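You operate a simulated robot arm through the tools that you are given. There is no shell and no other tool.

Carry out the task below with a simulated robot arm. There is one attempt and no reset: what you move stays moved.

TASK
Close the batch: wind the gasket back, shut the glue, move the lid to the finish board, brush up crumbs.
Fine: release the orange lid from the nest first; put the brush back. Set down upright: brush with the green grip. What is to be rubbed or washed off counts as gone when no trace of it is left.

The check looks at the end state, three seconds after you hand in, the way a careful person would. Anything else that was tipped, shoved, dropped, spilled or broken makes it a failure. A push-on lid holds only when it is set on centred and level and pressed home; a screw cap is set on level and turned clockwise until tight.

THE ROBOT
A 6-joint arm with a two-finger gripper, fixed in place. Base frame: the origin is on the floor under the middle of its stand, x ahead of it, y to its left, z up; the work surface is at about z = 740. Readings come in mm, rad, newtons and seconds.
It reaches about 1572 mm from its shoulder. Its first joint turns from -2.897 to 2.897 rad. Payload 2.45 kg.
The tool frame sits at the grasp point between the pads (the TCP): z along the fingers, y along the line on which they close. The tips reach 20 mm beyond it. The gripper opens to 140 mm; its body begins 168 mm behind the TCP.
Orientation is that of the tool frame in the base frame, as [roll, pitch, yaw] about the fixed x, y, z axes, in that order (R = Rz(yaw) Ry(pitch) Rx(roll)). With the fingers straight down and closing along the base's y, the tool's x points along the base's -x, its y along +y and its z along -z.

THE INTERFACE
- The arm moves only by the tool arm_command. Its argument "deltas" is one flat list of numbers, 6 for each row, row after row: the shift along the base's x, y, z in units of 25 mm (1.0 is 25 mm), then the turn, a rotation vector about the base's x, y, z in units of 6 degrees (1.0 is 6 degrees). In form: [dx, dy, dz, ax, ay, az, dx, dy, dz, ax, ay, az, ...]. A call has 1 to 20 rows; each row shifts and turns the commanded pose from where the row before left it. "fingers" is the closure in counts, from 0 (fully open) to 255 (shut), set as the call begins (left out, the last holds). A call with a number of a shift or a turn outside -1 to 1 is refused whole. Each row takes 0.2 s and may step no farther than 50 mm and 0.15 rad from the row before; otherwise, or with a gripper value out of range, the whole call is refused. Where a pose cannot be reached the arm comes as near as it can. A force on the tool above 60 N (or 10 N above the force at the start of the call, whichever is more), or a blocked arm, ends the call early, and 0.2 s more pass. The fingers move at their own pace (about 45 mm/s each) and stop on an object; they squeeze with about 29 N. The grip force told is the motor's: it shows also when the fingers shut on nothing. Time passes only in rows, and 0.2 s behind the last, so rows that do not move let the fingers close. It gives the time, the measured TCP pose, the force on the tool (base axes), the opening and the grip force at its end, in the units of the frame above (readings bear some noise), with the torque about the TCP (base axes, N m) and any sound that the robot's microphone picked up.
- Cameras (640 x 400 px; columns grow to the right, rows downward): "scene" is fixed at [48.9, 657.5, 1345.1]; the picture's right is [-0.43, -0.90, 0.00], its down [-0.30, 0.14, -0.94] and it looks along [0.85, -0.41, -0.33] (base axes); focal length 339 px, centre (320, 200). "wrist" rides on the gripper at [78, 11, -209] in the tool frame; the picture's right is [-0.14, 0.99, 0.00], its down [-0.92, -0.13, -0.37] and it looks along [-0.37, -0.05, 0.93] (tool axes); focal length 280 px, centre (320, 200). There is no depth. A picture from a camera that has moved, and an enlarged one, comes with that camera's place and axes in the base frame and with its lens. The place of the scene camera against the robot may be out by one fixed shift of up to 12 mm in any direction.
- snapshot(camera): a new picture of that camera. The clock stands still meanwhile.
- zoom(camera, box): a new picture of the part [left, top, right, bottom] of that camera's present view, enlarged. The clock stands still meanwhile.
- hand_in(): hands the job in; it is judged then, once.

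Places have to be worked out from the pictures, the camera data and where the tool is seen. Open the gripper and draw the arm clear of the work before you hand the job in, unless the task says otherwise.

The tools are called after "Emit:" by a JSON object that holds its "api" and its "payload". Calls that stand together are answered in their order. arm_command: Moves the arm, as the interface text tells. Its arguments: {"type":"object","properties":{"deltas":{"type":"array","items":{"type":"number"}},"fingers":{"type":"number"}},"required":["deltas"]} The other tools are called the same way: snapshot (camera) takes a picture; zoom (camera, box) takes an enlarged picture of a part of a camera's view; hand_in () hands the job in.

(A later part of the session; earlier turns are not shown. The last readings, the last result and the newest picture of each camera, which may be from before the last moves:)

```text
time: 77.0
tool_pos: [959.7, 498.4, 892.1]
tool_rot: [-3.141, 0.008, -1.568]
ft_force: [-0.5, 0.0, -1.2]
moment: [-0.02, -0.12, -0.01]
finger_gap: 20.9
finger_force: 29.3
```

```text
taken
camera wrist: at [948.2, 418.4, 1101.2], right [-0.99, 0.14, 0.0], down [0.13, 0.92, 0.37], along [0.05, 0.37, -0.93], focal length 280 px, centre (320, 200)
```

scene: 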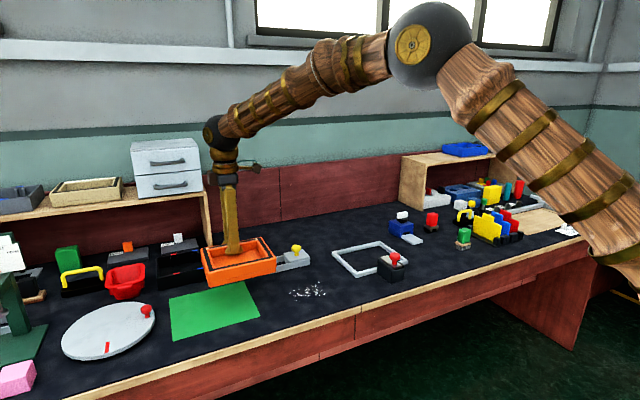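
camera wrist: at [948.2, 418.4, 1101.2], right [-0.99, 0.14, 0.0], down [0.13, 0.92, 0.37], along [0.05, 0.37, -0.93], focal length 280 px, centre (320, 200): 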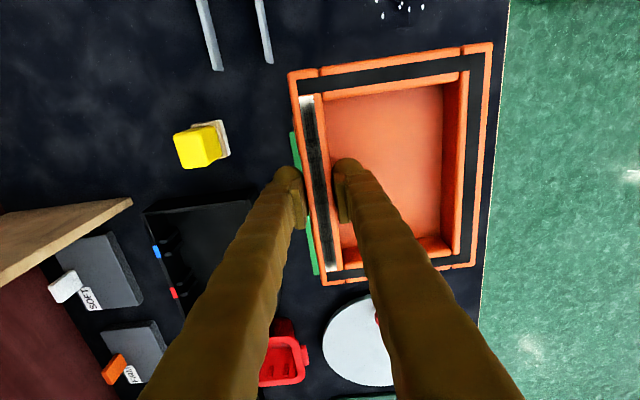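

Board limits come out near x 805–993, y 468–687, so I aim the lid centre at (899, 578). I shift the last 80 mm and lower to just above it.

Emit:
{"api": "arm_command", "payload": {"deltas": [0, 0.6, 0, 0, 0, 0, 0, 0.8, 0, 0, 0, 0, 0, 0.8, 0, 0, 0, 0, 0, 0.6, 0, 0, 0, 0, 0, 0.38, 0, 0, 0, 0, 0, 0, -0.4, 0, 0, 0, 0, 0, -0.6, 0, 0, 0, 0, 0, -0.8, 0, 0, 0, 0, 0, -0.8, 0, 0, 0, 0, 0, -0.6, 0, 0, 0, 0, 0, -0.4, 0, 0, 0]}}

Emit:
{"api": "zoom", "payload": {"camera": "scene", "box": [150, 230, 290, 350]}}

Emit:
{"api": "snapshot", "payload": {"camera": "wrist"}}

```text
time: 79.4
tool_pos: [960.5, 576.0, 802.9]
tool_rot: [3.141, 0.007, -1.568]
ft_force: [0.2, 0.3, -2.3]
moment: [-0.01, -0.12, 0.05]
finger_gap: 21.1
finger_force: 29.2
```

```text
3.33 times, centred on (220, 290) of scene
camera zoom: at [48.9, 657.5, 1345.1], right [-0.43, -0.9, 0.0], down [-0.3, 0.14, -0.94], along [0.85, -0.41, -0.33], focal length 1129 px, centre (653, -100)
```

zoom: 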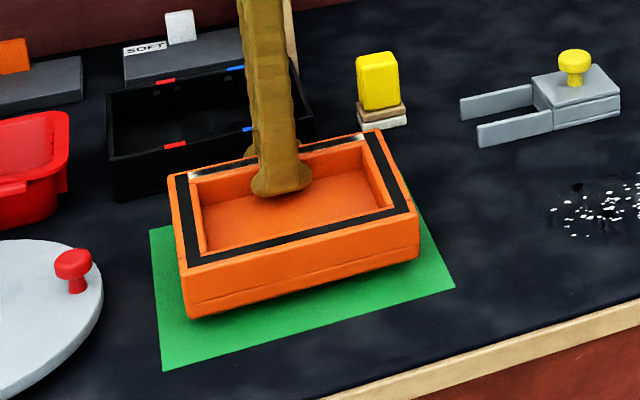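

```text
taken
camera wrist: at [949.5, 497.4, 1011.9], right [-0.99, 0.14, 0.0], down [0.13, 0.92, 0.37], along [0.05, 0.37, -0.93], focal length 280 px, centre (320, 200)
```

wrist: 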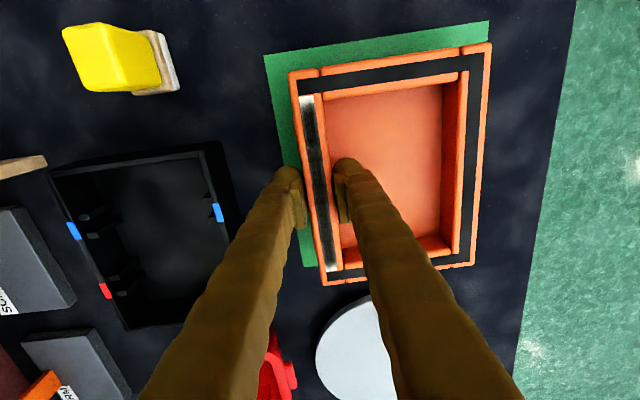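

The lid is well over the board. I lower gently and watch for contact.

Emit:
{"api": "arm_command", "payload": {"deltas": [0, 0.04, -0.15, 0, 0, 0, 0, 0.04, -0.15, 0, 0, 0, 0, 0, -0.12, 0, 0, 0, 0, 0, -0.1, 0, 0, 0, 0, 0, -0.08, 0, 0, 0]}}

Emit:
{"api": "zoom", "payload": {"camera": "scene", "box": [180, 250, 280, 330]}}

```text
time: 80.6
tool_pos: [960.1, 580.1, 786.1]
tool_rot: [-3.141, 0.005, -1.569]
ft_force: [0.7, -0.3, -0.2]
moment: [0.07, 0.17, -0.02]
finger_gap: 20.8
finger_force: 29.1
```

```text
5.00 times, centred on (230, 290) of scene
camera zoom: at [48.9, 657.5, 1345.1], right [-0.43, -0.9, 0.0], down [-0.3, 0.14, -0.94], along [0.85, -0.41, -0.33], focal length 1694 px, centre (770, -250)
```

zoom: 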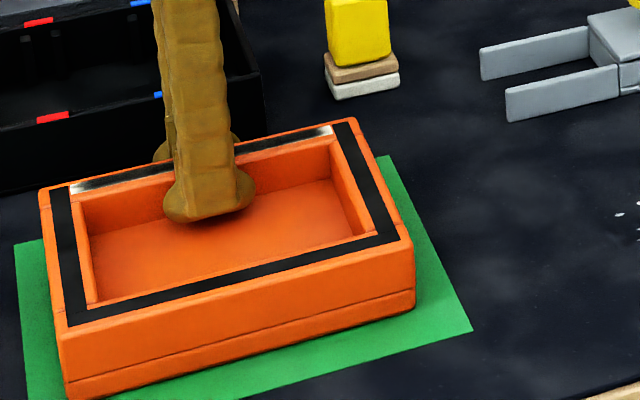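

Contact has begun (weight gone from the tool). I ease down slightly more before letting go.

Emit:
{"api": "arm_command", "payload": {"deltas": [0, 0, -0.05, 0, 0, 0, 0, 0, -0.04, 0, 0, 0]}}

```text
time: 81.2
tool_pos: [960.3, 579.5, 784.7]
tool_rot: [3.141, 0.004, -1.568]
ft_force: [1.4, 0.2, 0.5]
moment: [0.11, 0.12, -0.06]
finger_gap: 20.9
finger_force: 29.0
```

Emit:
{"api": "arm_command", "payload": {"deltas": [0, 0, -0.05, 0, 0, 0, 0, 0, -0.03, 0, 0, 0]}}

Emit:
{"api": "zoom", "payload": {"camera": "scene", "box": [180, 270, 280, 340]}}

```text
time: 81.8
tool_pos: [961.0, 578.9, 784.0]
tool_rot: [-3.141, 0.009, -1.568]
ft_force: [-5.4, -2.0, 13.3]
moment: [-0.14, 0.08, -0.03]
finger_gap: 20.9
finger_force: 29.1
```

```text
5.71 times, centred on (230, 305) of scene
camera zoom: at [48.9, 657.5, 1345.1], right [-0.43, -0.9, 0.0], down [-0.3, 0.14, -0.94], along [0.85, -0.41, -0.33], focal length 1936 px, centre (834, -400)
```

zoom: 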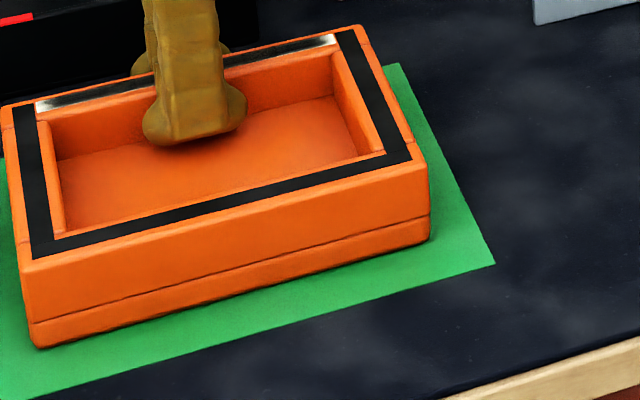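

The lid rests on the board (13 N). I open the fingers modestly and lift straight up.

Emit:
{"api": "arm_command", "payload": {"deltas": [0, 0, 0, 0, 0, 0, 0, 0, 0, 0, 0, 0, 0, 0, 0, 0, 0, 0, 0, 0, 0.4, 0, 0, 0, 0, 0, 0.6, 0, 0, 0, 0, 0, 0.8, 0, 0, 0, 0, 0, 1, 0, 0, 0, 0, 0, 1, 0, 0, 0, 0, 0, 1, 0, 0, 0, 0, 0, 1, 0, 0, 0], "fingers": 165}}

Emit:
{"api": "zoom", "payload": {"camera": "scene", "box": [150, 230, 290, 350]}}

Emit:
{"api": "snapshot", "payload": {"camera": "wrist"}}

```text
time: 84.0
tool_pos: [958.0, 578.2, 926.4]
tool_rot: [-3.141, 0.007, -1.571]
ft_force: [-0.1, 0.0, 0.2]
moment: [0.01, -0.01, 0.02]
finger_gap: 49.5
finger_force: 0.1
```

```text
3.33 times, centred on (220, 290) of scene
camera zoom: at [48.9, 657.5, 1345.1], right [-0.43, -0.9, 0.0], down [-0.3, 0.14, -0.94], along [0.85, -0.41, -0.33], focal length 1129 px, centre (653, -100)
```

zoom: 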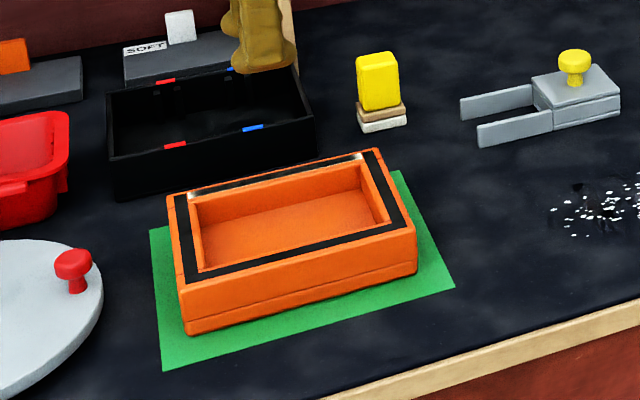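

```text
taken
camera wrist: at [947.5, 500.5, 1136.5], right [-0.99, 0.14, 0.0], down [0.13, 0.92, 0.37], along [0.05, 0.37, -0.93], focal length 280 px, centre (320, 200)
```

wrist: 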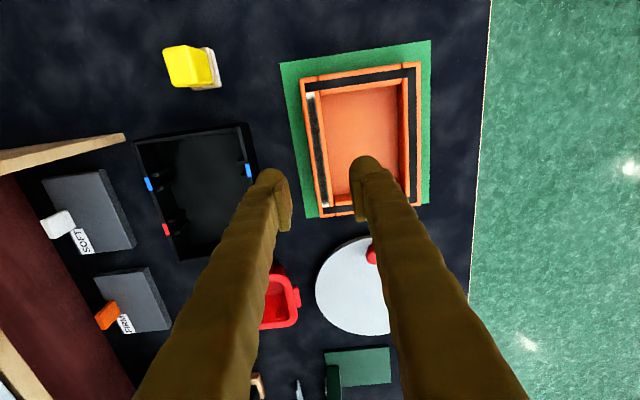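

The lid sits fully on the board. Now I move right to study the green-gripped brush near (860, -336) and the other green-topped tool, turning the gripper back on the way.

Emit:
{"api": "arm_command", "payload": {"deltas": [-0.2, -1, 0.3, 0, 0, -1, -0.2, -1, 0.3, 0, 0, -1, -0.2, -1, 0.3, 0, 0, -1, -0.2, -1, 0.3, 0, 0, -1, -0.2, -1, 0.3, 0, 0, -1, -0.2, -1, 0, 0, 0, -1, -0.2, -1, 0, 0, 0, -1, -0.2, -1, 0, 0, 0, -1, -0.2, -1, 0, 0, 0, -1, -0.2, -1, 0, 0, 0, -1, -0.2, -1, 0, 0, 0, -1, -0.2, -1, 0, 0, 0, -1, -0.2, -1, 0, 0, 0, -1, -0.2, -1, 0, 0, 0, -1, -0.2, -1, 0, 0, 0, -1, -0.2, -1, 0, 0, 0, 0, -0.2, -1, 0, 0, 0, 0, -0.2, -1, 0, 0, 0, 0, -0.2, -1, 0, 0, 0, 0, -0.2, -1, 0, 0, 0, 0], "fingers": 0}}

Emit:
{"api": "arm_command", "payload": {"deltas": [-0.2, -1, 0, 0, 0, 0, -0.2, -1, 0, 0, 0, 0, -0.2, -1, 0, 0, 0, 0, -0.2, -1, 0, 0, 0, 0, -0.2, -1, 0, 0, 0, 0, -0.2, -1, 0, 0, 0, 0, -0.2, -1, 0, 0, 0, 0, -0.2, -1, 0, 0, 0, 0, 0, -1, 0, 0, 0, 0, 0, -1, 0, 0, 0, 0, 0, -1, 0, 0, 0, 0, 0, -1, 0, 0, 0, 0, 0, -1, 0, 0, 0, 0, 0, -1, 0, 0, 0, 0, 0, -1, 0, 0, 0, 0, 0, -1, 0, 0, 0, 0]}}

Emit:
{"api": "snapshot", "payload": {"camera": "wrist"}}

```text
time: 88.2
tool_pos: [859.3, 79.9, 964.3]
tool_rot: [-3.141, 0.008, -3.139]
ft_force: [-0.4, -1.0, -0.3]
moment: [-0.01, 0.0, 0.01]
finger_gap: 140.0
finger_force: 0.1
```

```text
time: 91.6
tool_pos: [820.2, -320.7, 964.0]
tool_rot: [3.141, 0.006, -3.141]
ft_force: [0.0, -0.2, 0.1]
moment: [-0.01, -0.02, 0.0]
finger_gap: 140.0
finger_force: 0.2
```

```text
taken
camera wrist: at [740.3, -309.6, 1174.4], right [0.14, 0.99, 0.0], down [0.92, -0.13, 0.38], along [0.37, -0.05, -0.93], focal length 280 px, centre (320, 200)
```

wrist: 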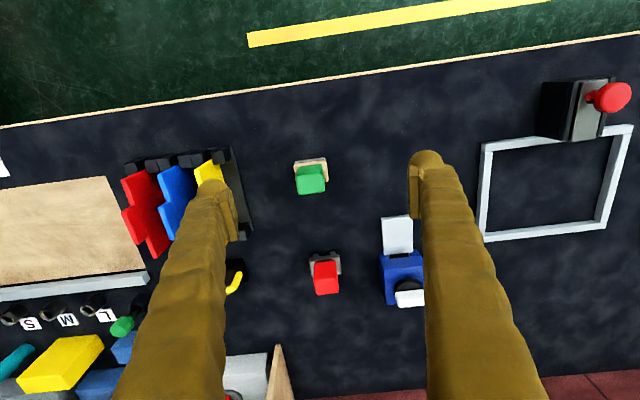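

Emit:
{"api": "zoom", "payload": {"camera": "wrist", "box": [270, 140, 370, 210]}}

Emit:
{"api": "zoom", "payload": {"camera": "scene", "box": [440, 215, 490, 255]}}

Emit:
{"api": "zoom", "payload": {"camera": "scene", "box": [430, 185, 510, 235]}}

Emit:
{"api": "zoom", "payload": {"camera": "scene", "box": [410, 200, 450, 240]}}

Emit:
{"api": "zoom", "payload": {"camera": "wrist", "box": [0, 280, 160, 390]}}

```text
5.71 times, centred on (320, 175) of wrist
camera zoom: at [740.3, -309.6, 1174.4], right [0.14, 0.99, 0.0], down [0.92, -0.13, 0.38], along [0.37, -0.05, -0.93], focal length 1602 px, centre (320, 343)
```

zoom: 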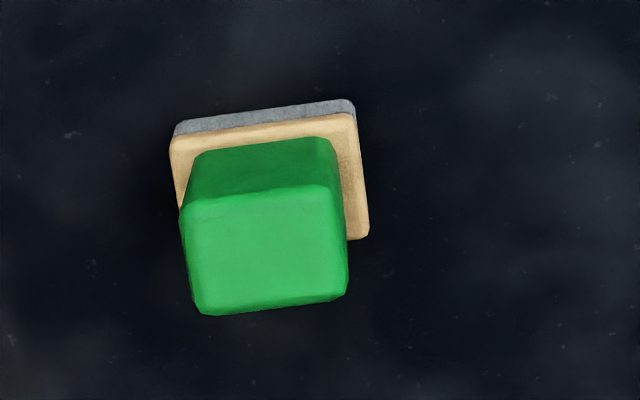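

```text
10.00 times, centred on (465, 235) of scene
camera zoom: at [48.9, 657.5, 1345.1], right [-0.43, -0.9, 0.0], down [-0.3, 0.14, -0.94], along [0.85, -0.41, -0.33], focal length 3388 px, centre (-1130, -150)
```

zoom: 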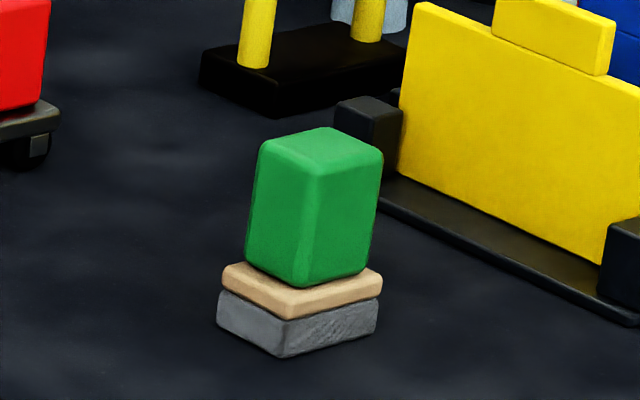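

```text
8.00 times, centred on (470, 210) of scene
camera zoom: at [48.9, 657.5, 1345.1], right [-0.43, -0.9, 0.0], down [-0.3, 0.14, -0.94], along [0.85, -0.41, -0.33], focal length 2710 px, centre (-880, 120)
```

zoom: 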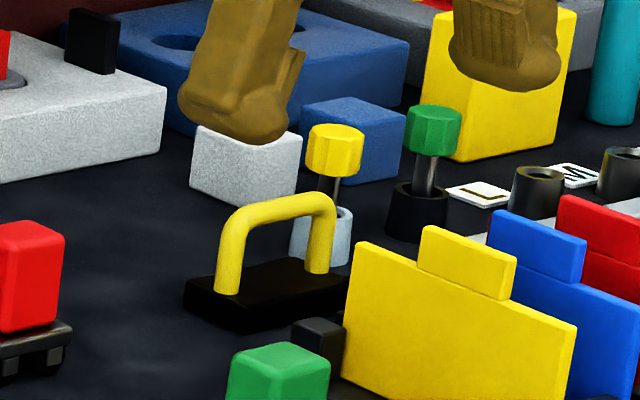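

```text
10.00 times, centred on (430, 220) of scene
camera zoom: at [48.9, 657.5, 1345.1], right [-0.43, -0.9, 0.0], down [-0.3, 0.14, -0.94], along [0.85, -0.41, -0.33], focal length 3388 px, centre (-780, 0)
```

zoom: 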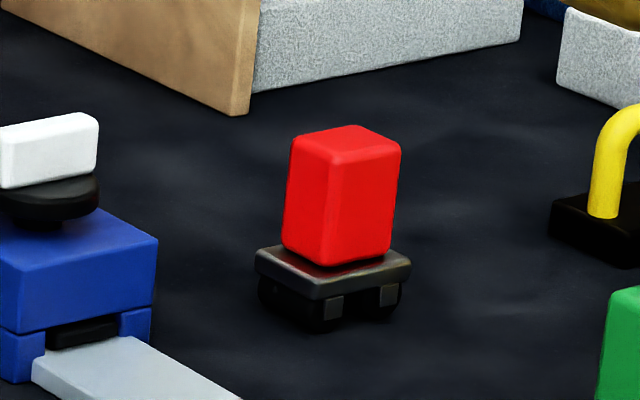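

```text
3.64 times, centred on (80, 335) of wrist
camera zoom: at [740.3, -309.6, 1174.4], right [0.14, 0.99, 0.0], down [0.92, -0.13, 0.38], along [0.37, -0.05, -0.93], focal length 1020 px, centre (1193, -291)
```

zoom: 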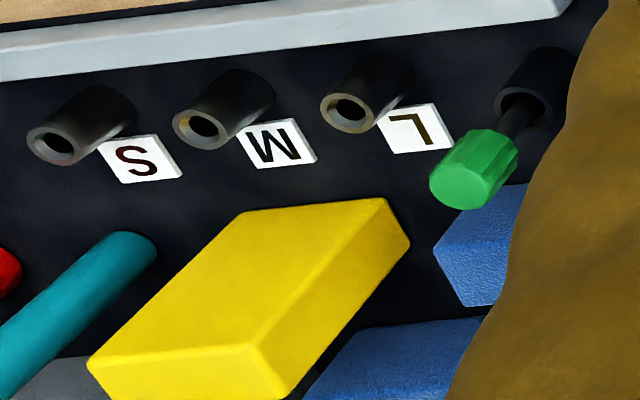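

The green-handled rod in a cup is a screwdriver; the brush is the green block with grey bristles at about (861, -340), grip top near z 813. I go above it with a 70 mm opening.

Emit:
{"api": "arm_command", "payload": {"deltas": [0.272, -0.128, -0.4, 0, 0, 0, 0.272, -0.128, -0.6, 0, 0, 0, 0.272, -0.128, -0.8, 0, 0, 0, 0.272, -0.128, -0.9, 0, 0, 0, 0.272, -0.128, -0.9, 0, 0, 0, 0.272, -0.128, -0.9, 0, 0, 0], "fingers": 127}}

Emit:
{"api": "zoom", "payload": {"camera": "wrist", "box": [220, 100, 420, 260]}}

Emit:
{"api": "zoom", "payload": {"camera": "scene", "box": [420, 190, 510, 260]}}

```text
time: 93.0
tool_pos: [862.4, -339.7, 851.3]
tool_rot: [3.14, 0.007, -3.14]
ft_force: [0.1, -0.5, 0.5]
moment: [0.01, 0.0, 0.01]
finger_gap: 70.3
finger_force: 0.0
```

```text
2.50 times, centred on (320, 180) of wrist
camera zoom: at [782.0, -327.6, 1061.4], right [0.14, 0.99, 0.0], down [0.92, -0.13, 0.37], along [0.37, -0.05, -0.93], focal length 701 px, centre (320, 250)
```

zoom: 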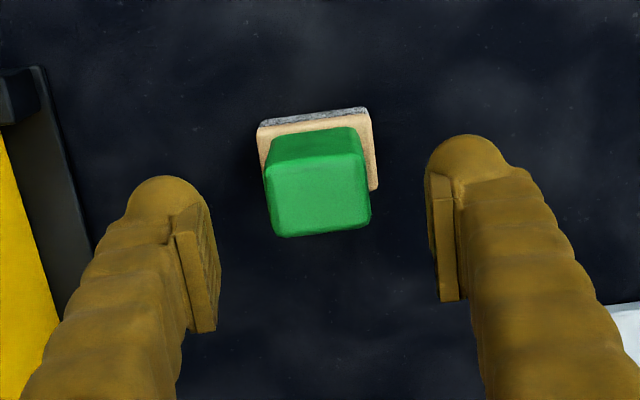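

```text
5.71 times, centred on (465, 225) of scene
camera zoom: at [48.9, 657.5, 1345.1], right [-0.43, -0.9, 0.0], down [-0.3, 0.14, -0.94], along [0.85, -0.41, -0.33], focal length 1936 px, centre (-509, 57)
```

zoom: 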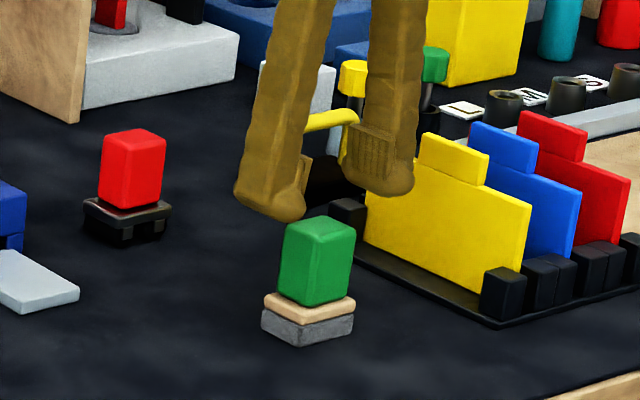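

The brush is centred under the TCP at (862.5, -339.5). I lower to about z 793 and close.

Emit:
{"api": "arm_command", "payload": {"deltas": [0, 0, -0.7, 0, 0, 0, 0, 0, -0.7, 0, 0, 0, 0, 0, -0.6, 0, 0, 0, 0, 0, -0.33, 0, 0, 0]}}

Emit:
{"api": "zoom", "payload": {"camera": "scene", "box": [420, 190, 510, 260]}}

Emit:
{"api": "arm_command", "payload": {"deltas": [0, 0, 0, 0, 0, 0, 0, 0, 0, 0, 0, 0, 0, 0, 0, 0, 0, 0, 0, 0, 0, 0, 0, 0], "fingers": 255}}

Emit:
{"api": "zoom", "payload": {"camera": "scene", "box": [420, 190, 510, 260]}}

```text
time: 94.0
tool_pos: [860.6, -339.9, 795.0]
tool_rot: [-3.14, 0.008, -3.141]
ft_force: [-0.3, 0.0, 0.0]
moment: [-0.01, -0.02, 0.0]
finger_gap: 70.3
finger_force: 0.1
```

```text
5.71 times, centred on (465, 225) of scene
camera zoom: at [48.9, 657.5, 1345.1], right [-0.43, -0.9, 0.0], down [-0.3, 0.14, -0.94], along [0.85, -0.41, -0.33], focal length 1936 px, centre (-509, 57)
```

zoom: 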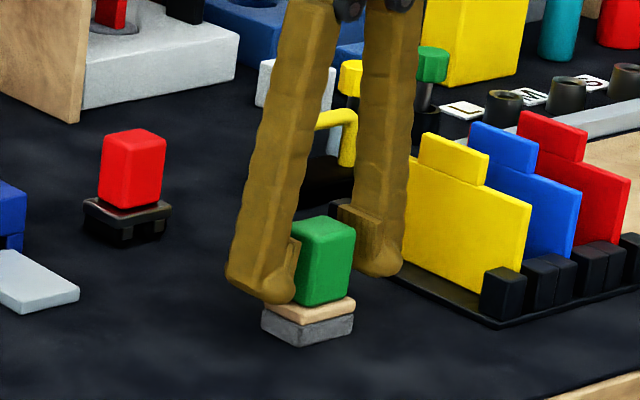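

```text
time: 95.0
tool_pos: [861.4, -339.6, 793.0]
tool_rot: [3.141, 0.005, -3.138]
ft_force: [-0.1, 0.4, -0.2]
moment: [-0.01, -0.01, 0.01]
finger_gap: 36.4
finger_force: 29.2
```

```text
5.71 times, centred on (465, 225) of scene
camera zoom: at [48.9, 657.5, 1345.1], right [-0.43, -0.9, 0.0], down [-0.3, 0.14, -0.94], along [0.85, -0.41, -0.33], focal length 1936 px, centre (-509, 57)
```

zoom: 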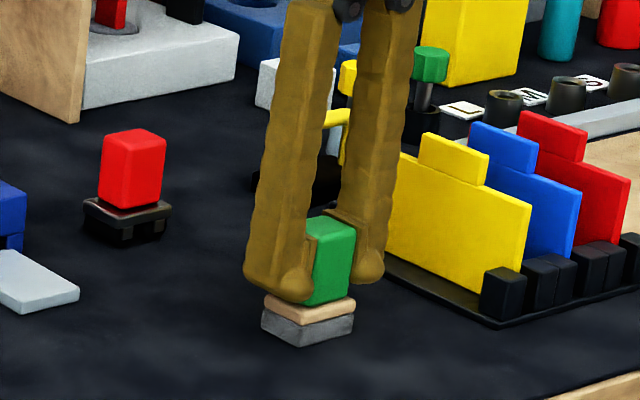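

The brush is held (36.4 mm) at TCP (861, -339.7, 793.3), which I note for putting it back. I lift it and carry it to the crumbs.

Emit:
{"api": "arm_command", "payload": {"deltas": [0, 0, 0.4, 0, 0, 0, 0, 0, 0.8, 0, 0, 0, 0, 0, 1, 0, 0, 0, 0, 0, 1, 0, 0, 0, 0, 0, 1, 0, 0, 0, 0, 0, 0.6, 0, 0, 0]}}

Emit:
{"api": "arm_command", "payload": {"deltas": [-0.02, 0.5, 0, 0, 0, 0, -0.02, 1, 0, 0, 0, 0, -0.02, 1, 0, 0, 0, 0, -0.02, 1, 0, 0, 0, 0, -0.02, 1, 0, 0, 0, 0, -0.02, 1, 0, 0, 0, 0, -0.02, 1, 0, 0, 0, 0, -0.02, 1, 0, 0, 0, 0, -0.02, 1, 0, 0, 0, 0, -0.02, 1, 0, 0, 0, 0, -0.02, 1, 0, 0, 0, 0, -0.02, 1, 0, 0, 0, 0, -0.02, 1, 0, 0, 0, 0, -0.02, 1, 0, 0, 0, 0, -0.02, 1, 0, 0, 0, 0, -0.02, 1, 0, 0, 0, 0, -0.02, 1, 0, 0, 0, 0, -0.02, 1, 0, 0, 0, 0, -0.02, 1, 0, 0, 0, 0, -0.02, 1, 0, 0, 0, 0]}}

Emit:
{"api": "snapshot", "payload": {"camera": "scene"}}

Emit:
{"api": "snapshot", "payload": {"camera": "wrist"}}

```text
time: 96.4
tool_pos: [861.8, -339.8, 915.3]
tool_rot: [3.141, 0.007, -3.142]
ft_force: [0.4, 0.1, -1.1]
moment: [-0.04, 0.02, 0.01]
finger_gap: 36.8
finger_force: 29.1
```

```text
time: 100.6
tool_pos: [848.9, 148.1, 912.3]
tool_rot: [-3.141, 0.007, -3.141]
ft_force: [-0.9, -0.2, -1.4]
moment: [-0.02, 0.01, -0.01]
finger_gap: 37.0
finger_force: 29.7
```

```text
taken
```

scene: 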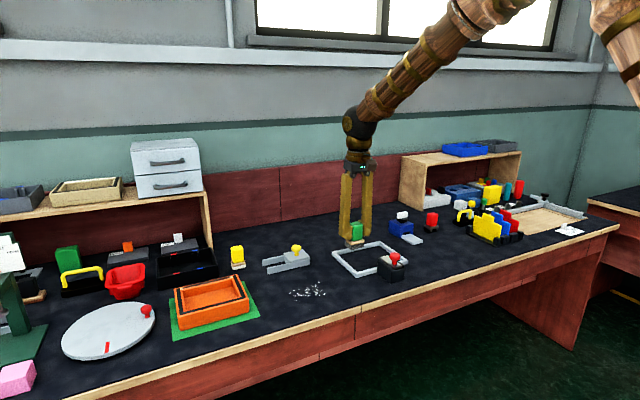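

```text
taken
camera wrist: at [770.0, 159.7, 1122.4], right [0.14, 0.99, 0.0], down [0.92, -0.13, 0.37], along [0.37, -0.05, -0.93], focal length 280 px, centre (320, 200)
```

wrist: 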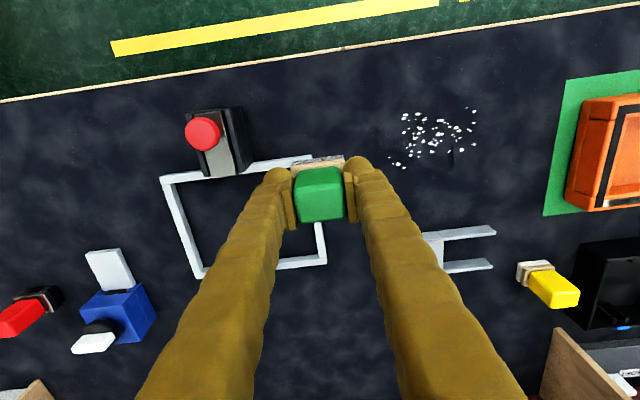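

Good view of the crumbs; I zoom in to fix their extents precisely.

Emit:
{"api": "zoom", "payload": {"camera": "wrist", "box": [370, 90, 500, 185]}}

```text
4.21 times, centred on (435, 138) of wrist
camera zoom: at [770.0, 159.7, 1122.4], right [0.14, 0.99, 0.0], down [0.92, -0.13, 0.37], along [0.37, -0.05, -0.93], focal length 1181 px, centre (-164, 463)
```

zoom: 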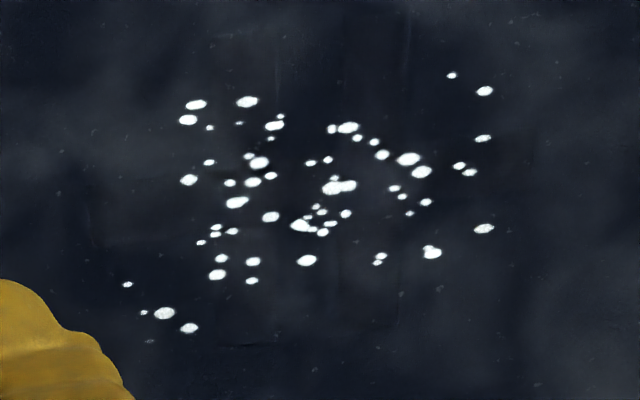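

Crumbs span about x 821–897, y 242–357. I bring the brush to the corner (823, 228) and lower toward the table.

Emit:
{"api": "arm_command", "payload": {"deltas": [-0.26, 0.8, 0, 0, 0, 0, -0.26, 0.8, 0, 0, 0, 0, -0.26, 0.8, 0, 0, 0, 0, -0.26, 0.8, 0, 0, 0, 0, 0, 0, -0.8, 0, 0, 0, 0, 0, -1, 0, 0, 0, 0, 0, -1, 0, 0, 0, 0, 0, -1, 0, 0, 0, 0, 0, -0.6, 0, 0, 0, 0, 0, -0.15, 0, 0, 0]}}

Emit:
{"api": "zoom", "payload": {"camera": "scene", "box": [270, 240, 380, 320]}}

```text
time: 102.8
tool_pos: [824.3, 227.1, 801.0]
tool_rot: [3.141, 0.008, -3.14]
ft_force: [-0.2, -0.3, -1.1]
moment: [-0.01, -0.01, -0.03]
finger_gap: 36.7
finger_force: 29.0
```

```text
5.00 times, centred on (325, 280) of scene
camera zoom: at [48.9, 657.5, 1345.1], right [-0.43, -0.9, 0.0], down [-0.3, 0.14, -0.94], along [0.85, -0.41, -0.33], focal length 1694 px, centre (295, -200)
```

zoom: 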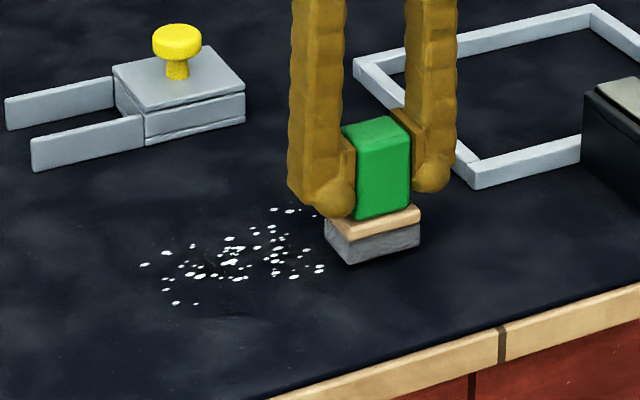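

Emit:
{"api": "arm_command", "payload": {"deltas": [0, 0, -0.12, 0, 0, 0, 0, 0, -0.1, 0, 0, 0, 0, 0, -0.06, 0, 0, 0, 0, 0, -0.04, 0, 0, 0]}}

```text
time: 103.8
tool_pos: [824.7, 228.6, 794.7]
tool_rot: [-3.141, 0.008, -3.141]
ft_force: [-6.8, -0.3, 25.7]
moment: [-0.04, 0.29, 0.0]
finger_gap: 36.8
finger_force: 29.1
```

The bristles press with about 26 N; I ease off slightly and make the first stroke along +y.

Emit:
{"api": "arm_command", "payload": {"deltas": [0, 0, 0.03, 0, 0, 0, 0, 0.3, 0, 0, 0, 0, 0, 0.4, 0, 0, 0, 0, 0, 0.4, 0, 0, 0, 0, 0, 0.4, 0, 0, 0, 0]}}

Emit:
{"api": "zoom", "payload": {"camera": "scene", "box": [270, 240, 380, 320]}}

```text
time: 105.0
tool_pos: [824.3, 264.4, 792.3]
tool_rot: [-3.141, 0.006, -3.14]
ft_force: [1.5, -8.1, 22.5]
moment: [-0.12, -0.11, -0.01]
finger_gap: 36.6
finger_force: 28.9
```

```text
5.00 times, centred on (325, 280) of scene
camera zoom: at [48.9, 657.5, 1345.1], right [-0.43, -0.9, 0.0], down [-0.3, 0.14, -0.94], along [0.85, -0.41, -0.33], focal length 1694 px, centre (295, -200)
```

zoom: 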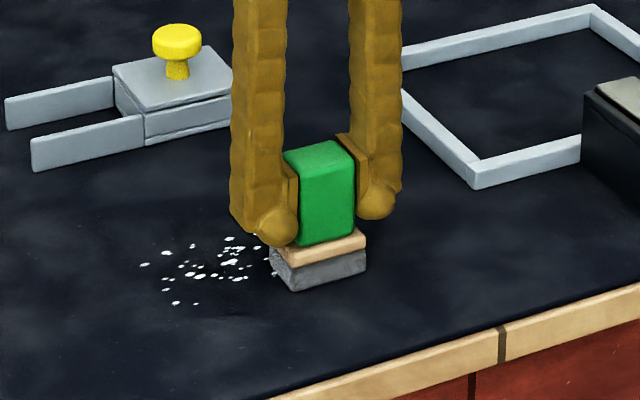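

Contact is steady. I continue the stroke to y≈370.

Emit:
{"api": "arm_command", "payload": {"deltas": [0, 0.4, 0, 0, 0, 0, 0, 0.4, 0, 0, 0, 0, 0, 0.4, 0, 0, 0, 0, 0, 0.4, 0, 0, 0, 0, 0, 0.4, 0, 0, 0, 0, 0, 0.4, 0, 0, 0, 0, 0, 0.4, 0, 0, 0, 0, 0, 0.4, 0, 0, 0, 0, 0, 0.4, 0, 0, 0, 0, 0, 0.4, 0, 0, 0, 0, 0, 0.3, 0, 0, 0, 0]}}

Emit:
{"api": "zoom", "payload": {"camera": "scene", "box": [250, 240, 360, 320]}}

Emit:
{"api": "zoom", "payload": {"camera": "wrist", "box": [160, 40, 440, 260]}}

```text
time: 107.4
tool_pos: [825.0, 373.7, 794.5]
tool_rot: [3.141, 0.007, -3.139]
ft_force: [1.3, -2.4, 5.6]
moment: [-0.02, -0.03, 0.01]
finger_gap: 36.9
finger_force: 29.8
```

```text
5.00 times, centred on (305, 280) of scene
camera zoom: at [48.9, 657.5, 1345.1], right [-0.43, -0.9, 0.0], down [-0.3, 0.14, -0.94], along [0.85, -0.41, -0.33], focal length 1694 px, centre (395, -200)
```

zoom: 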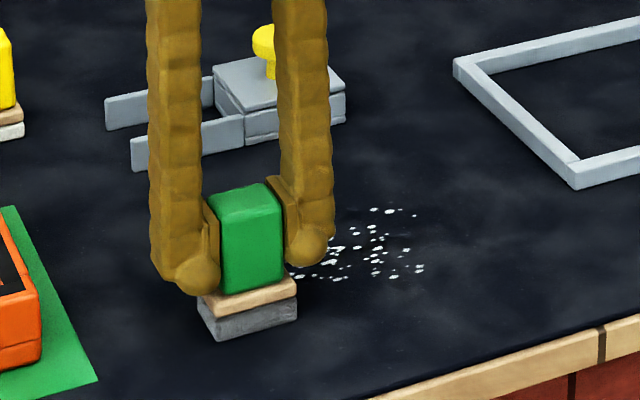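

```text
1.82 times, centred on (300, 150) of wrist
camera zoom: at [744.2, 384.3, 1002.8], right [0.14, 0.99, 0.0], down [0.92, -0.13, 0.37], along [0.37, -0.05, -0.93], focal length 510 px, centre (356, 291)
```

zoom: 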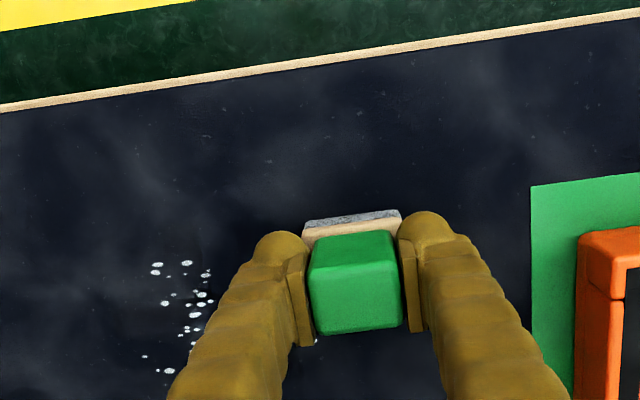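

I lift the brush slightly to see what the first stroke changed.

Emit:
{"api": "arm_command", "payload": {"deltas": [0, 0, 0.5, 0, 0, 0, 0, 0, 1, 0, 0, 0, 0, 0.8, 1, 0, 0, 0, 0, 0.8, 0, 0, 0, 0]}}

Emit:
{"api": "zoom", "payload": {"camera": "scene", "box": [270, 270, 350, 320]}}

Emit:
{"api": "zoom", "payload": {"camera": "wrist", "box": [80, 100, 300, 240]}}

```text
time: 108.4
tool_pos: [821.9, 412.2, 855.6]
tool_rot: [3.141, 0.006, -3.139]
ft_force: [0.2, 0.8, -2.5]
moment: [-0.02, -0.04, 0.01]
finger_gap: 36.5
finger_force: 29.2
```

```text
8.00 times, centred on (310, 295) of scene
camera zoom: at [48.9, 657.5, 1345.1], right [-0.43, -0.9, 0.0], down [-0.3, 0.14, -0.94], along [0.85, -0.41, -0.33], focal length 2710 px, centre (400, -560)
```

zoom: 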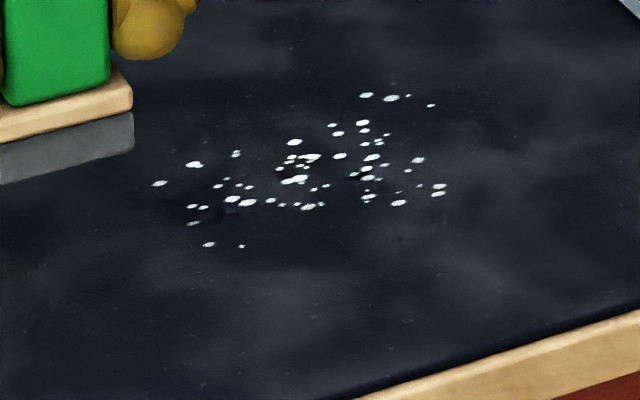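

```text
2.86 times, centred on (190, 170) of wrist
camera zoom: at [743.1, 423.9, 1065.3], right [0.14, 0.99, 0.0], down [0.92, -0.13, 0.37], along [0.37, -0.05, -0.93], focal length 801 px, centre (691, 286)
```

zoom: 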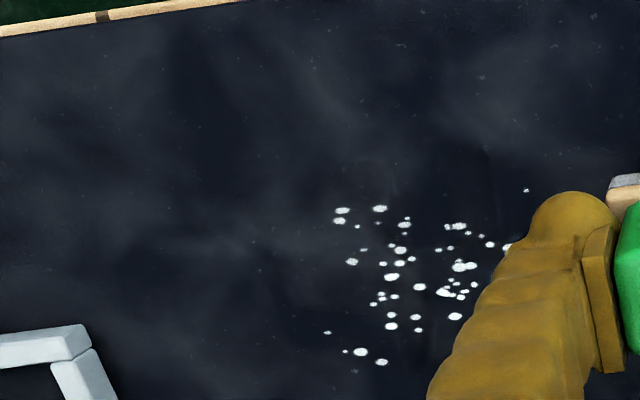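

Emit:
{"api": "zoom", "payload": {"camera": "wrist", "box": [180, 155, 260, 205]}}

Emit:
{"api": "zoom", "payload": {"camera": "scene", "box": [285, 280, 330, 305]}}

```text
8.00 times, centred on (220, 180) of wrist
camera zoom: at [743.1, 423.9, 1065.3], right [0.14, 0.99, 0.0], down [0.92, -0.13, 0.37], along [0.37, -0.05, -0.93], focal length 2243 px, centre (1120, 360)
```

zoom: 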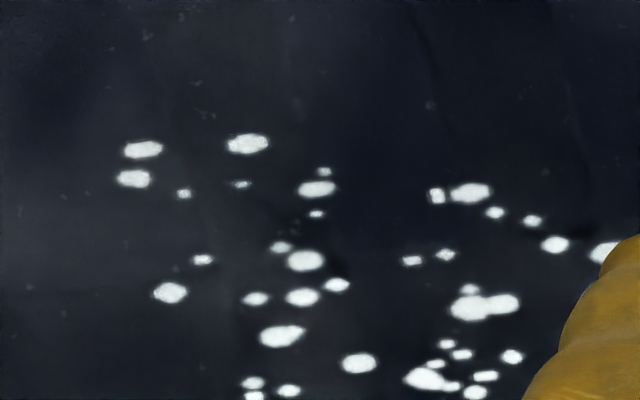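

```text
14.22 times, centred on (308, 292) of scene
camera zoom: at [48.9, 657.5, 1345.1], right [-0.43, -0.9, 0.0], down [-0.3, 0.14, -0.94], along [0.85, -0.41, -0.33], focal length 4818 px, centre (498, -1116)
```

zoom: 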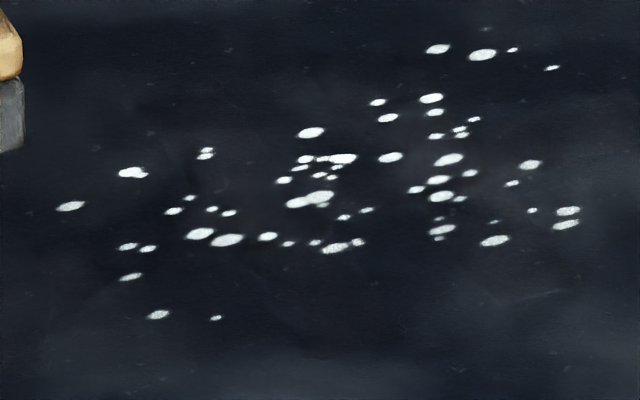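

Crumbs on the lane look only slightly greyer, so the brush wears them away gradually and several passes are needed. I will use strokes along x (the brush is wider in y), starting with the lane at y≈338.

Emit:
{"api": "arm_command", "payload": {"deltas": [-0.1, -0.74, 0, 0, 0, 0, -0.1, -0.74, 0, 0, 0, 0, -0.1, -0.74, 0, 0, 0, 0, -0.1, -0.74, 0, 0, 0, 0, 0, 0, -0.8, 0, 0, 0, 0, 0, -1, 0, 0, 0, 0, 0, -0.5, 0, 0, 0, 0, 0, -0.2, 0, 0, 0, 0, 0, -0.04, 0, 0, 0]}}

```text
time: 110.4
tool_pos: [814.7, 338.5, 793.3]
tool_rot: [-3.14, 0.007, -3.138]
ft_force: [-5.5, -6.0, 17.3]
moment: [-0.17, 0.21, 0.03]
finger_gap: 36.7
finger_force: 30.1
```

Pressing with about 17 N. I stroke back and forth along x over this lane.

Emit:
{"api": "arm_command", "payload": {"deltas": [0.9, 0, 0, 0, 0, 0, 0.9, 0, 0, 0, 0, 0, 0.9, 0, 0, 0, 0, 0, 0.9, 0, 0, 0, 0, 0, -0.9, 0, 0, 0, 0, 0, -0.9, 0, 0, 0, 0, 0, -0.9, 0, 0, 0, 0, 0, -0.9, 0, 0, 0, 0, 0, 0.9, 0, 0, 0, 0, 0, 0.9, 0, 0, 0, 0, 0, 0.9, 0, 0, 0, 0, 0, 0.9, 0, 0, 0, 0, 0, -0.9, 0, 0, 0, 0, 0, -0.9, 0, 0, 0, 0, 0, -0.9, 0, 0, 0, 0, 0, -0.9, 0, 0, 0, 0, 0]}}

Emit:
{"api": "zoom", "payload": {"camera": "wrist", "box": [120, 100, 440, 300]}}

Emit:
{"api": "zoom", "payload": {"camera": "scene", "box": [260, 260, 350, 320]}}

```text
time: 113.8
tool_pos: [816.2, 337.9, 791.3]
tool_rot: [3.14, 0.01, -3.139]
ft_force: [9.7, -0.2, 25.7]
moment: [-0.04, -0.27, 0.03]
finger_gap: 36.6
finger_force: 29.2
```

```text
2.00 times, centred on (280, 200) of wrist
camera zoom: at [735.2, 348.6, 1001.5], right [0.14, 0.99, 0.0], down [0.92, -0.13, 0.38], along [0.37, -0.05, -0.93], focal length 561 px, centre (400, 200)
```

zoom: 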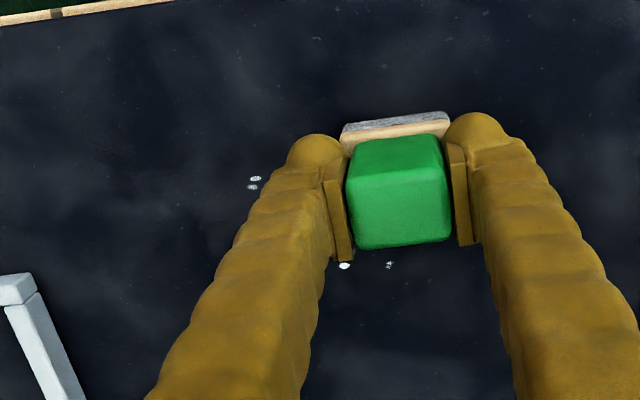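

```text
6.67 times, centred on (305, 290) of scene
camera zoom: at [48.9, 657.5, 1345.1], right [-0.43, -0.9, 0.0], down [-0.3, 0.14, -0.94], along [0.85, -0.41, -0.33], focal length 2259 px, centre (420, -400)
```

zoom: 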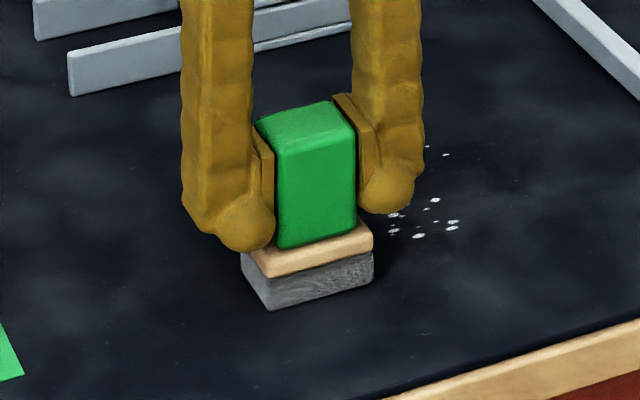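

It works: crumbs in this lane are nearly gone. I do more passes here, slightly lighter.

Emit:
{"api": "arm_command", "payload": {"deltas": [0.9, 0, 0.02, 0, 0, 0, 0.9, 0, 0, 0, 0, 0, 0.9, 0, 0, 0, 0, 0, 0.9, 0, 0, 0, 0, 0, -0.9, 0, 0, 0, 0, 0, -0.9, 0, 0, 0, 0, 0, -0.9, 0, 0, 0, 0, 0, -0.9, 0, 0, 0, 0, 0, 0.9, 0, 0, 0, 0, 0, 0.9, 0, 0, 0, 0, 0, 0.9, 0, 0, 0, 0, 0, 0.9, 0, 0, 0, 0, 0, -0.9, 0, 0, 0, 0, 0, -0.9, 0, 0, 0, 0, 0, -0.9, 0, 0, 0, 0, 0, -0.9, 0, 0, 0, 0, 0]}}

Emit:
{"api": "arm_command", "payload": {"deltas": [0, -0.5, 0, 0, 0, 0, 0, -0.5, 0, 0, 0, 0, 0, -0.5, 0, 0, 0, 0, 0.9, 0, 0, 0, 0, 0, 0.9, 0, 0, 0, 0, 0, 0.9, 0, 0, 0, 0, 0, 0.9, 0, 0, 0, 0, 0, -0.9, 0, 0, 0, 0, 0, -0.9, 0, 0, 0, 0, 0, -0.9, 0, 0, 0, 0, 0, -0.9, 0, 0, 0, 0, 0, 0.9, 0, 0, 0, 0, 0, 0.9, 0, 0, 0, 0, 0, 0.9, 0, 0, 0, 0, 0, 0.9, 0, 0, 0, 0, 0, -0.9, 0, 0, 0, 0, 0, -0.9, 0, 0, 0, 0, 0, -0.9, 0, 0, 0, 0, 0, -0.9, 0, 0, 0, 0, 0]}}

Emit:
{"api": "zoom", "payload": {"camera": "wrist", "box": [120, 100, 440, 300]}}

Emit:
{"api": "zoom", "payload": {"camera": "scene", "box": [260, 260, 350, 320]}}

```text
time: 117.2
tool_pos: [813.6, 338.6, 793.4]
tool_rot: [-3.141, 0.008, -3.141]
ft_force: [0.5, -0.3, -0.5]
moment: [-0.01, -0.01, -0.02]
finger_gap: 36.9
finger_force: 28.6
```

```text
time: 121.2
tool_pos: [815.6, 300.5, 791.5]
tool_rot: [3.141, 0.007, -3.14]
ft_force: [0.0, 1.4, -1.1]
moment: [-0.01, 0.0, 0.03]
finger_gap: 36.6
finger_force: 29.1
```

```text
2.00 times, centred on (280, 200) of wrist
camera zoom: at [734.6, 311.6, 1001.9], right [0.14, 0.99, 0.0], down [0.92, -0.13, 0.37], along [0.37, -0.05, -0.93], focal length 561 px, centre (400, 200)
```

zoom: 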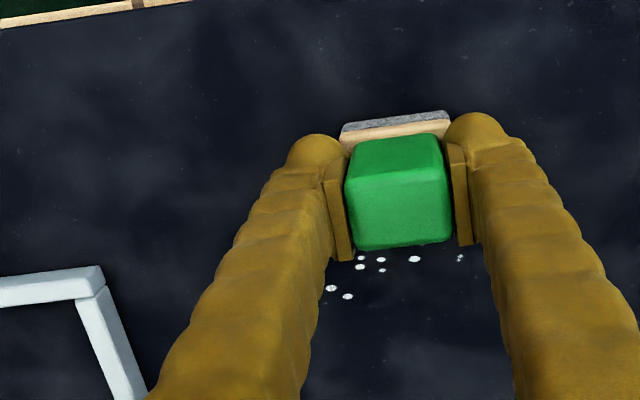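

```text
6.67 times, centred on (305, 290) of scene
camera zoom: at [48.9, 657.5, 1345.1], right [-0.43, -0.9, 0.0], down [-0.3, 0.14, -0.94], along [0.85, -0.41, -0.33], focal length 2259 px, centre (420, -400)
```

zoom: 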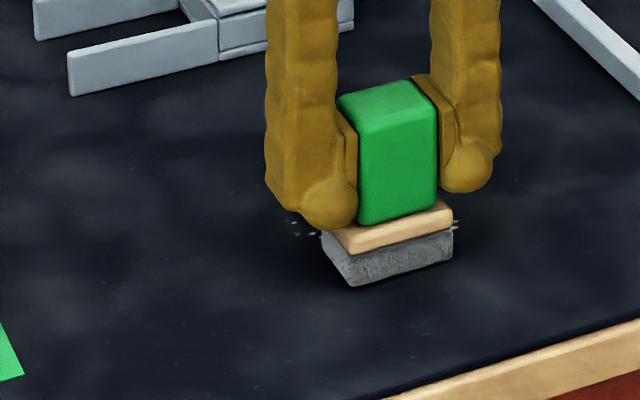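

Contact faded (about -1 N), so the brush sits slightly higher in the grip now. I lower in small steps until it presses again.

Emit:
{"api": "arm_command", "payload": {"deltas": [0, 0, -0.03, 0, 0, 0, 0, 0, -0.03, 0, 0, 0]}}

```text
time: 121.8
tool_pos: [814.7, 299.8, 790.7]
tool_rot: [3.141, 0.008, -3.14]
ft_force: [0.0, -0.1, -1.2]
moment: [0.02, 0.02, 0.03]
finger_gap: 36.5
finger_force: 29.5
```

Emit:
{"api": "arm_command", "payload": {"deltas": [0, 0, -0.03, 0, 0, 0, 0, 0, -0.03, 0, 0, 0]}}

```text
time: 122.4
tool_pos: [814.9, 300.5, 791.4]
tool_rot: [3.141, 0.01, -3.141]
ft_force: [-3.6, -5.0, 28.0]
moment: [-0.15, 0.03, 0.0]
finger_gap: 36.6
finger_force: 29.5
```

Now 28 N. I make more passes along the lane at y≈300.

Emit:
{"api": "arm_command", "payload": {"deltas": [0.9, 0, 0.01, 0, 0, 0, 0.9, 0, 0, 0, 0, 0, 0.9, 0, 0, 0, 0, 0, 0.9, 0, 0, 0, 0, 0, -0.9, 0, 0, 0, 0, 0, -0.9, 0, 0, 0, 0, 0, -0.9, 0, 0, 0, 0, 0, -0.9, 0, 0, 0, 0, 0, 0.9, 0, 0, 0, 0, 0, 0.9, 0, 0, 0, 0, 0, 0.9, 0, 0, 0, 0, 0, 0.9, 0, 0, 0, 0, 0, -0.9, 0, 0, 0, 0, 0, -0.9, 0, 0, 0, 0, 0, -0.9, 0, 0, 0, 0, 0, -0.9, 0, 0, 0, 0, 0]}}

Emit:
{"api": "zoom", "payload": {"camera": "wrist", "box": [120, 100, 440, 300]}}

Emit:
{"api": "zoom", "payload": {"camera": "scene", "box": [260, 260, 350, 320]}}

```text
time: 125.8
tool_pos: [813.9, 300.8, 790.0]
tool_rot: [-3.141, 0.008, -3.14]
ft_force: [0.7, 0.4, -0.6]
moment: [0.01, -0.02, -0.01]
finger_gap: 36.7
finger_force: 28.9
```

```text
2.00 times, centred on (280, 200) of wrist
camera zoom: at [734.8, 312.5, 999.4], right [0.14, 0.99, 0.0], down [0.92, -0.13, 0.37], along [0.37, -0.05, -0.93], focal length 561 px, centre (400, 200)
```

zoom: 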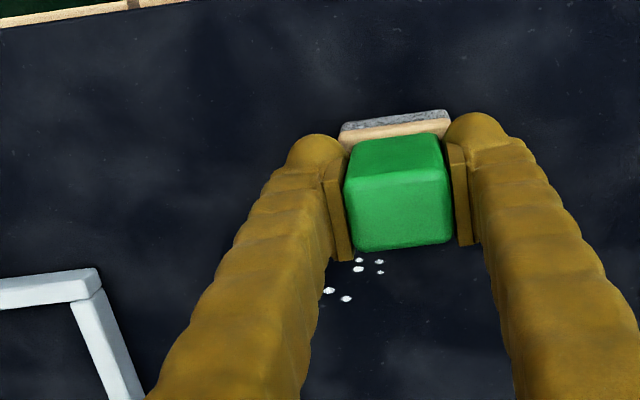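

```text
6.67 times, centred on (305, 290) of scene
camera zoom: at [48.9, 657.5, 1345.1], right [-0.43, -0.9, 0.0], down [-0.3, 0.14, -0.94], along [0.85, -0.41, -0.33], focal length 2259 px, centre (420, -400)
```

zoom: 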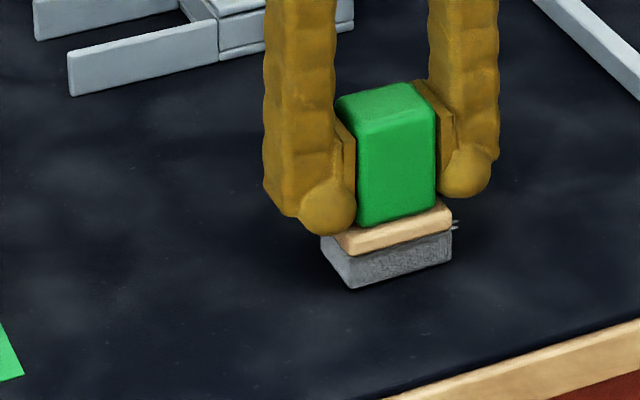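

Lane 300 looks clean apart from its edges. I move to lane y≈262 and find contact again gently.

Emit:
{"api": "arm_command", "payload": {"deltas": [0, -0.5, 0, 0, 0, 0, 0, -0.5, 0, 0, 0, 0, 0, -0.5, 0, 0, 0, 0, 0, 0, -0.03, 0, 0, 0, 0, 0, -0.02, 0, 0, 0]}}

```text
time: 127.0
tool_pos: [814.6, 263.2, 788.2]
tool_rot: [3.141, 0.007, -3.141]
ft_force: [0.2, -1.3, 2.6]
moment: [-0.03, -0.03, 0.03]
finger_gap: 36.9
finger_force: 28.9
```

Emit:
{"api": "arm_command", "payload": {"deltas": [0, 0, -0.02, 0, 0, 0, 0, 0, 0, 0, 0, 0]}}

Emit:
{"api": "arm_command", "payload": {"deltas": [0.9, 0, 0, 0, 0, 0, 0.9, 0, 0, 0, 0, 0, 0.9, 0, 0, 0, 0, 0, 0.9, 0, 0, 0, 0, 0, -0.9, 0, 0, 0, 0, 0, -0.9, 0, 0, 0, 0, 0, -0.9, 0, 0, 0, 0, 0, -0.9, 0, 0, 0, 0, 0, 0.9, 0, 0, 0, 0, 0, 0.9, 0, 0, 0, 0, 0, 0.9, 0, 0, 0, 0, 0, 0.9, 0, 0, 0, 0, 0, -0.9, 0, 0, 0, 0, 0, -0.9, 0, 0, 0, 0, 0, -0.9, 0, 0, 0, 0, 0, -0.9, 0, 0, 0, 0, 0]}}

Emit:
{"api": "zoom", "payload": {"camera": "wrist", "box": [120, 100, 440, 300]}}

Emit:
{"api": "zoom", "payload": {"camera": "scene", "box": [260, 260, 350, 320]}}

```text
time: 127.6
tool_pos: [816.4, 263.4, 789.1]
tool_rot: [3.141, 0.006, 3.142]
ft_force: [-1.7, -3.4, 12.0]
moment: [-0.07, -0.11, -0.03]
finger_gap: 36.5
finger_force: 28.6
```

```text
time: 131.0
tool_pos: [814.8, 263.9, 787.2]
tool_rot: [3.14, 0.008, -3.14]
ft_force: [5.3, 0.3, 15.5]
moment: [0.03, -0.26, -0.01]
finger_gap: 36.8
finger_force: 28.5
```

```text
2.00 times, centred on (280, 200) of wrist
camera zoom: at [734.7, 274.3, 996.8], right [0.14, 0.99, 0.0], down [0.92, -0.13, 0.37], along [0.37, -0.05, -0.93], focal length 561 px, centre (400, 200)
```

zoom: 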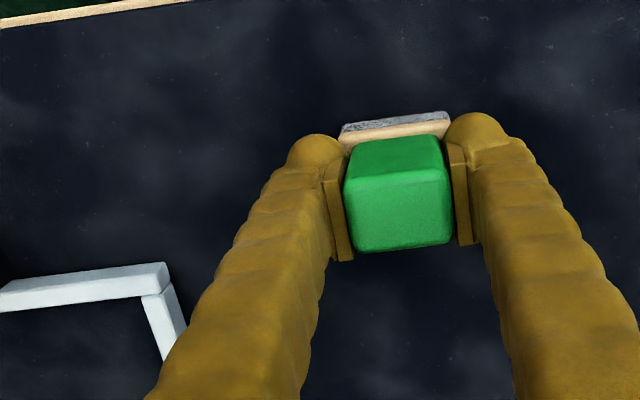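

```text
6.67 times, centred on (305, 290) of scene
camera zoom: at [48.9, 657.5, 1345.1], right [-0.43, -0.9, 0.0], down [-0.3, 0.14, -0.94], along [0.85, -0.41, -0.33], focal length 2259 px, centre (420, -400)
```

zoom: 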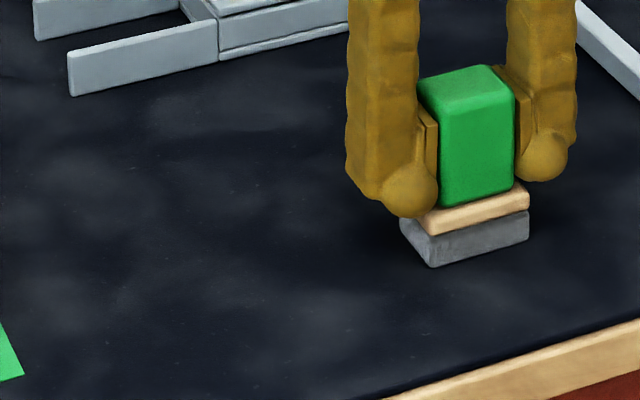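

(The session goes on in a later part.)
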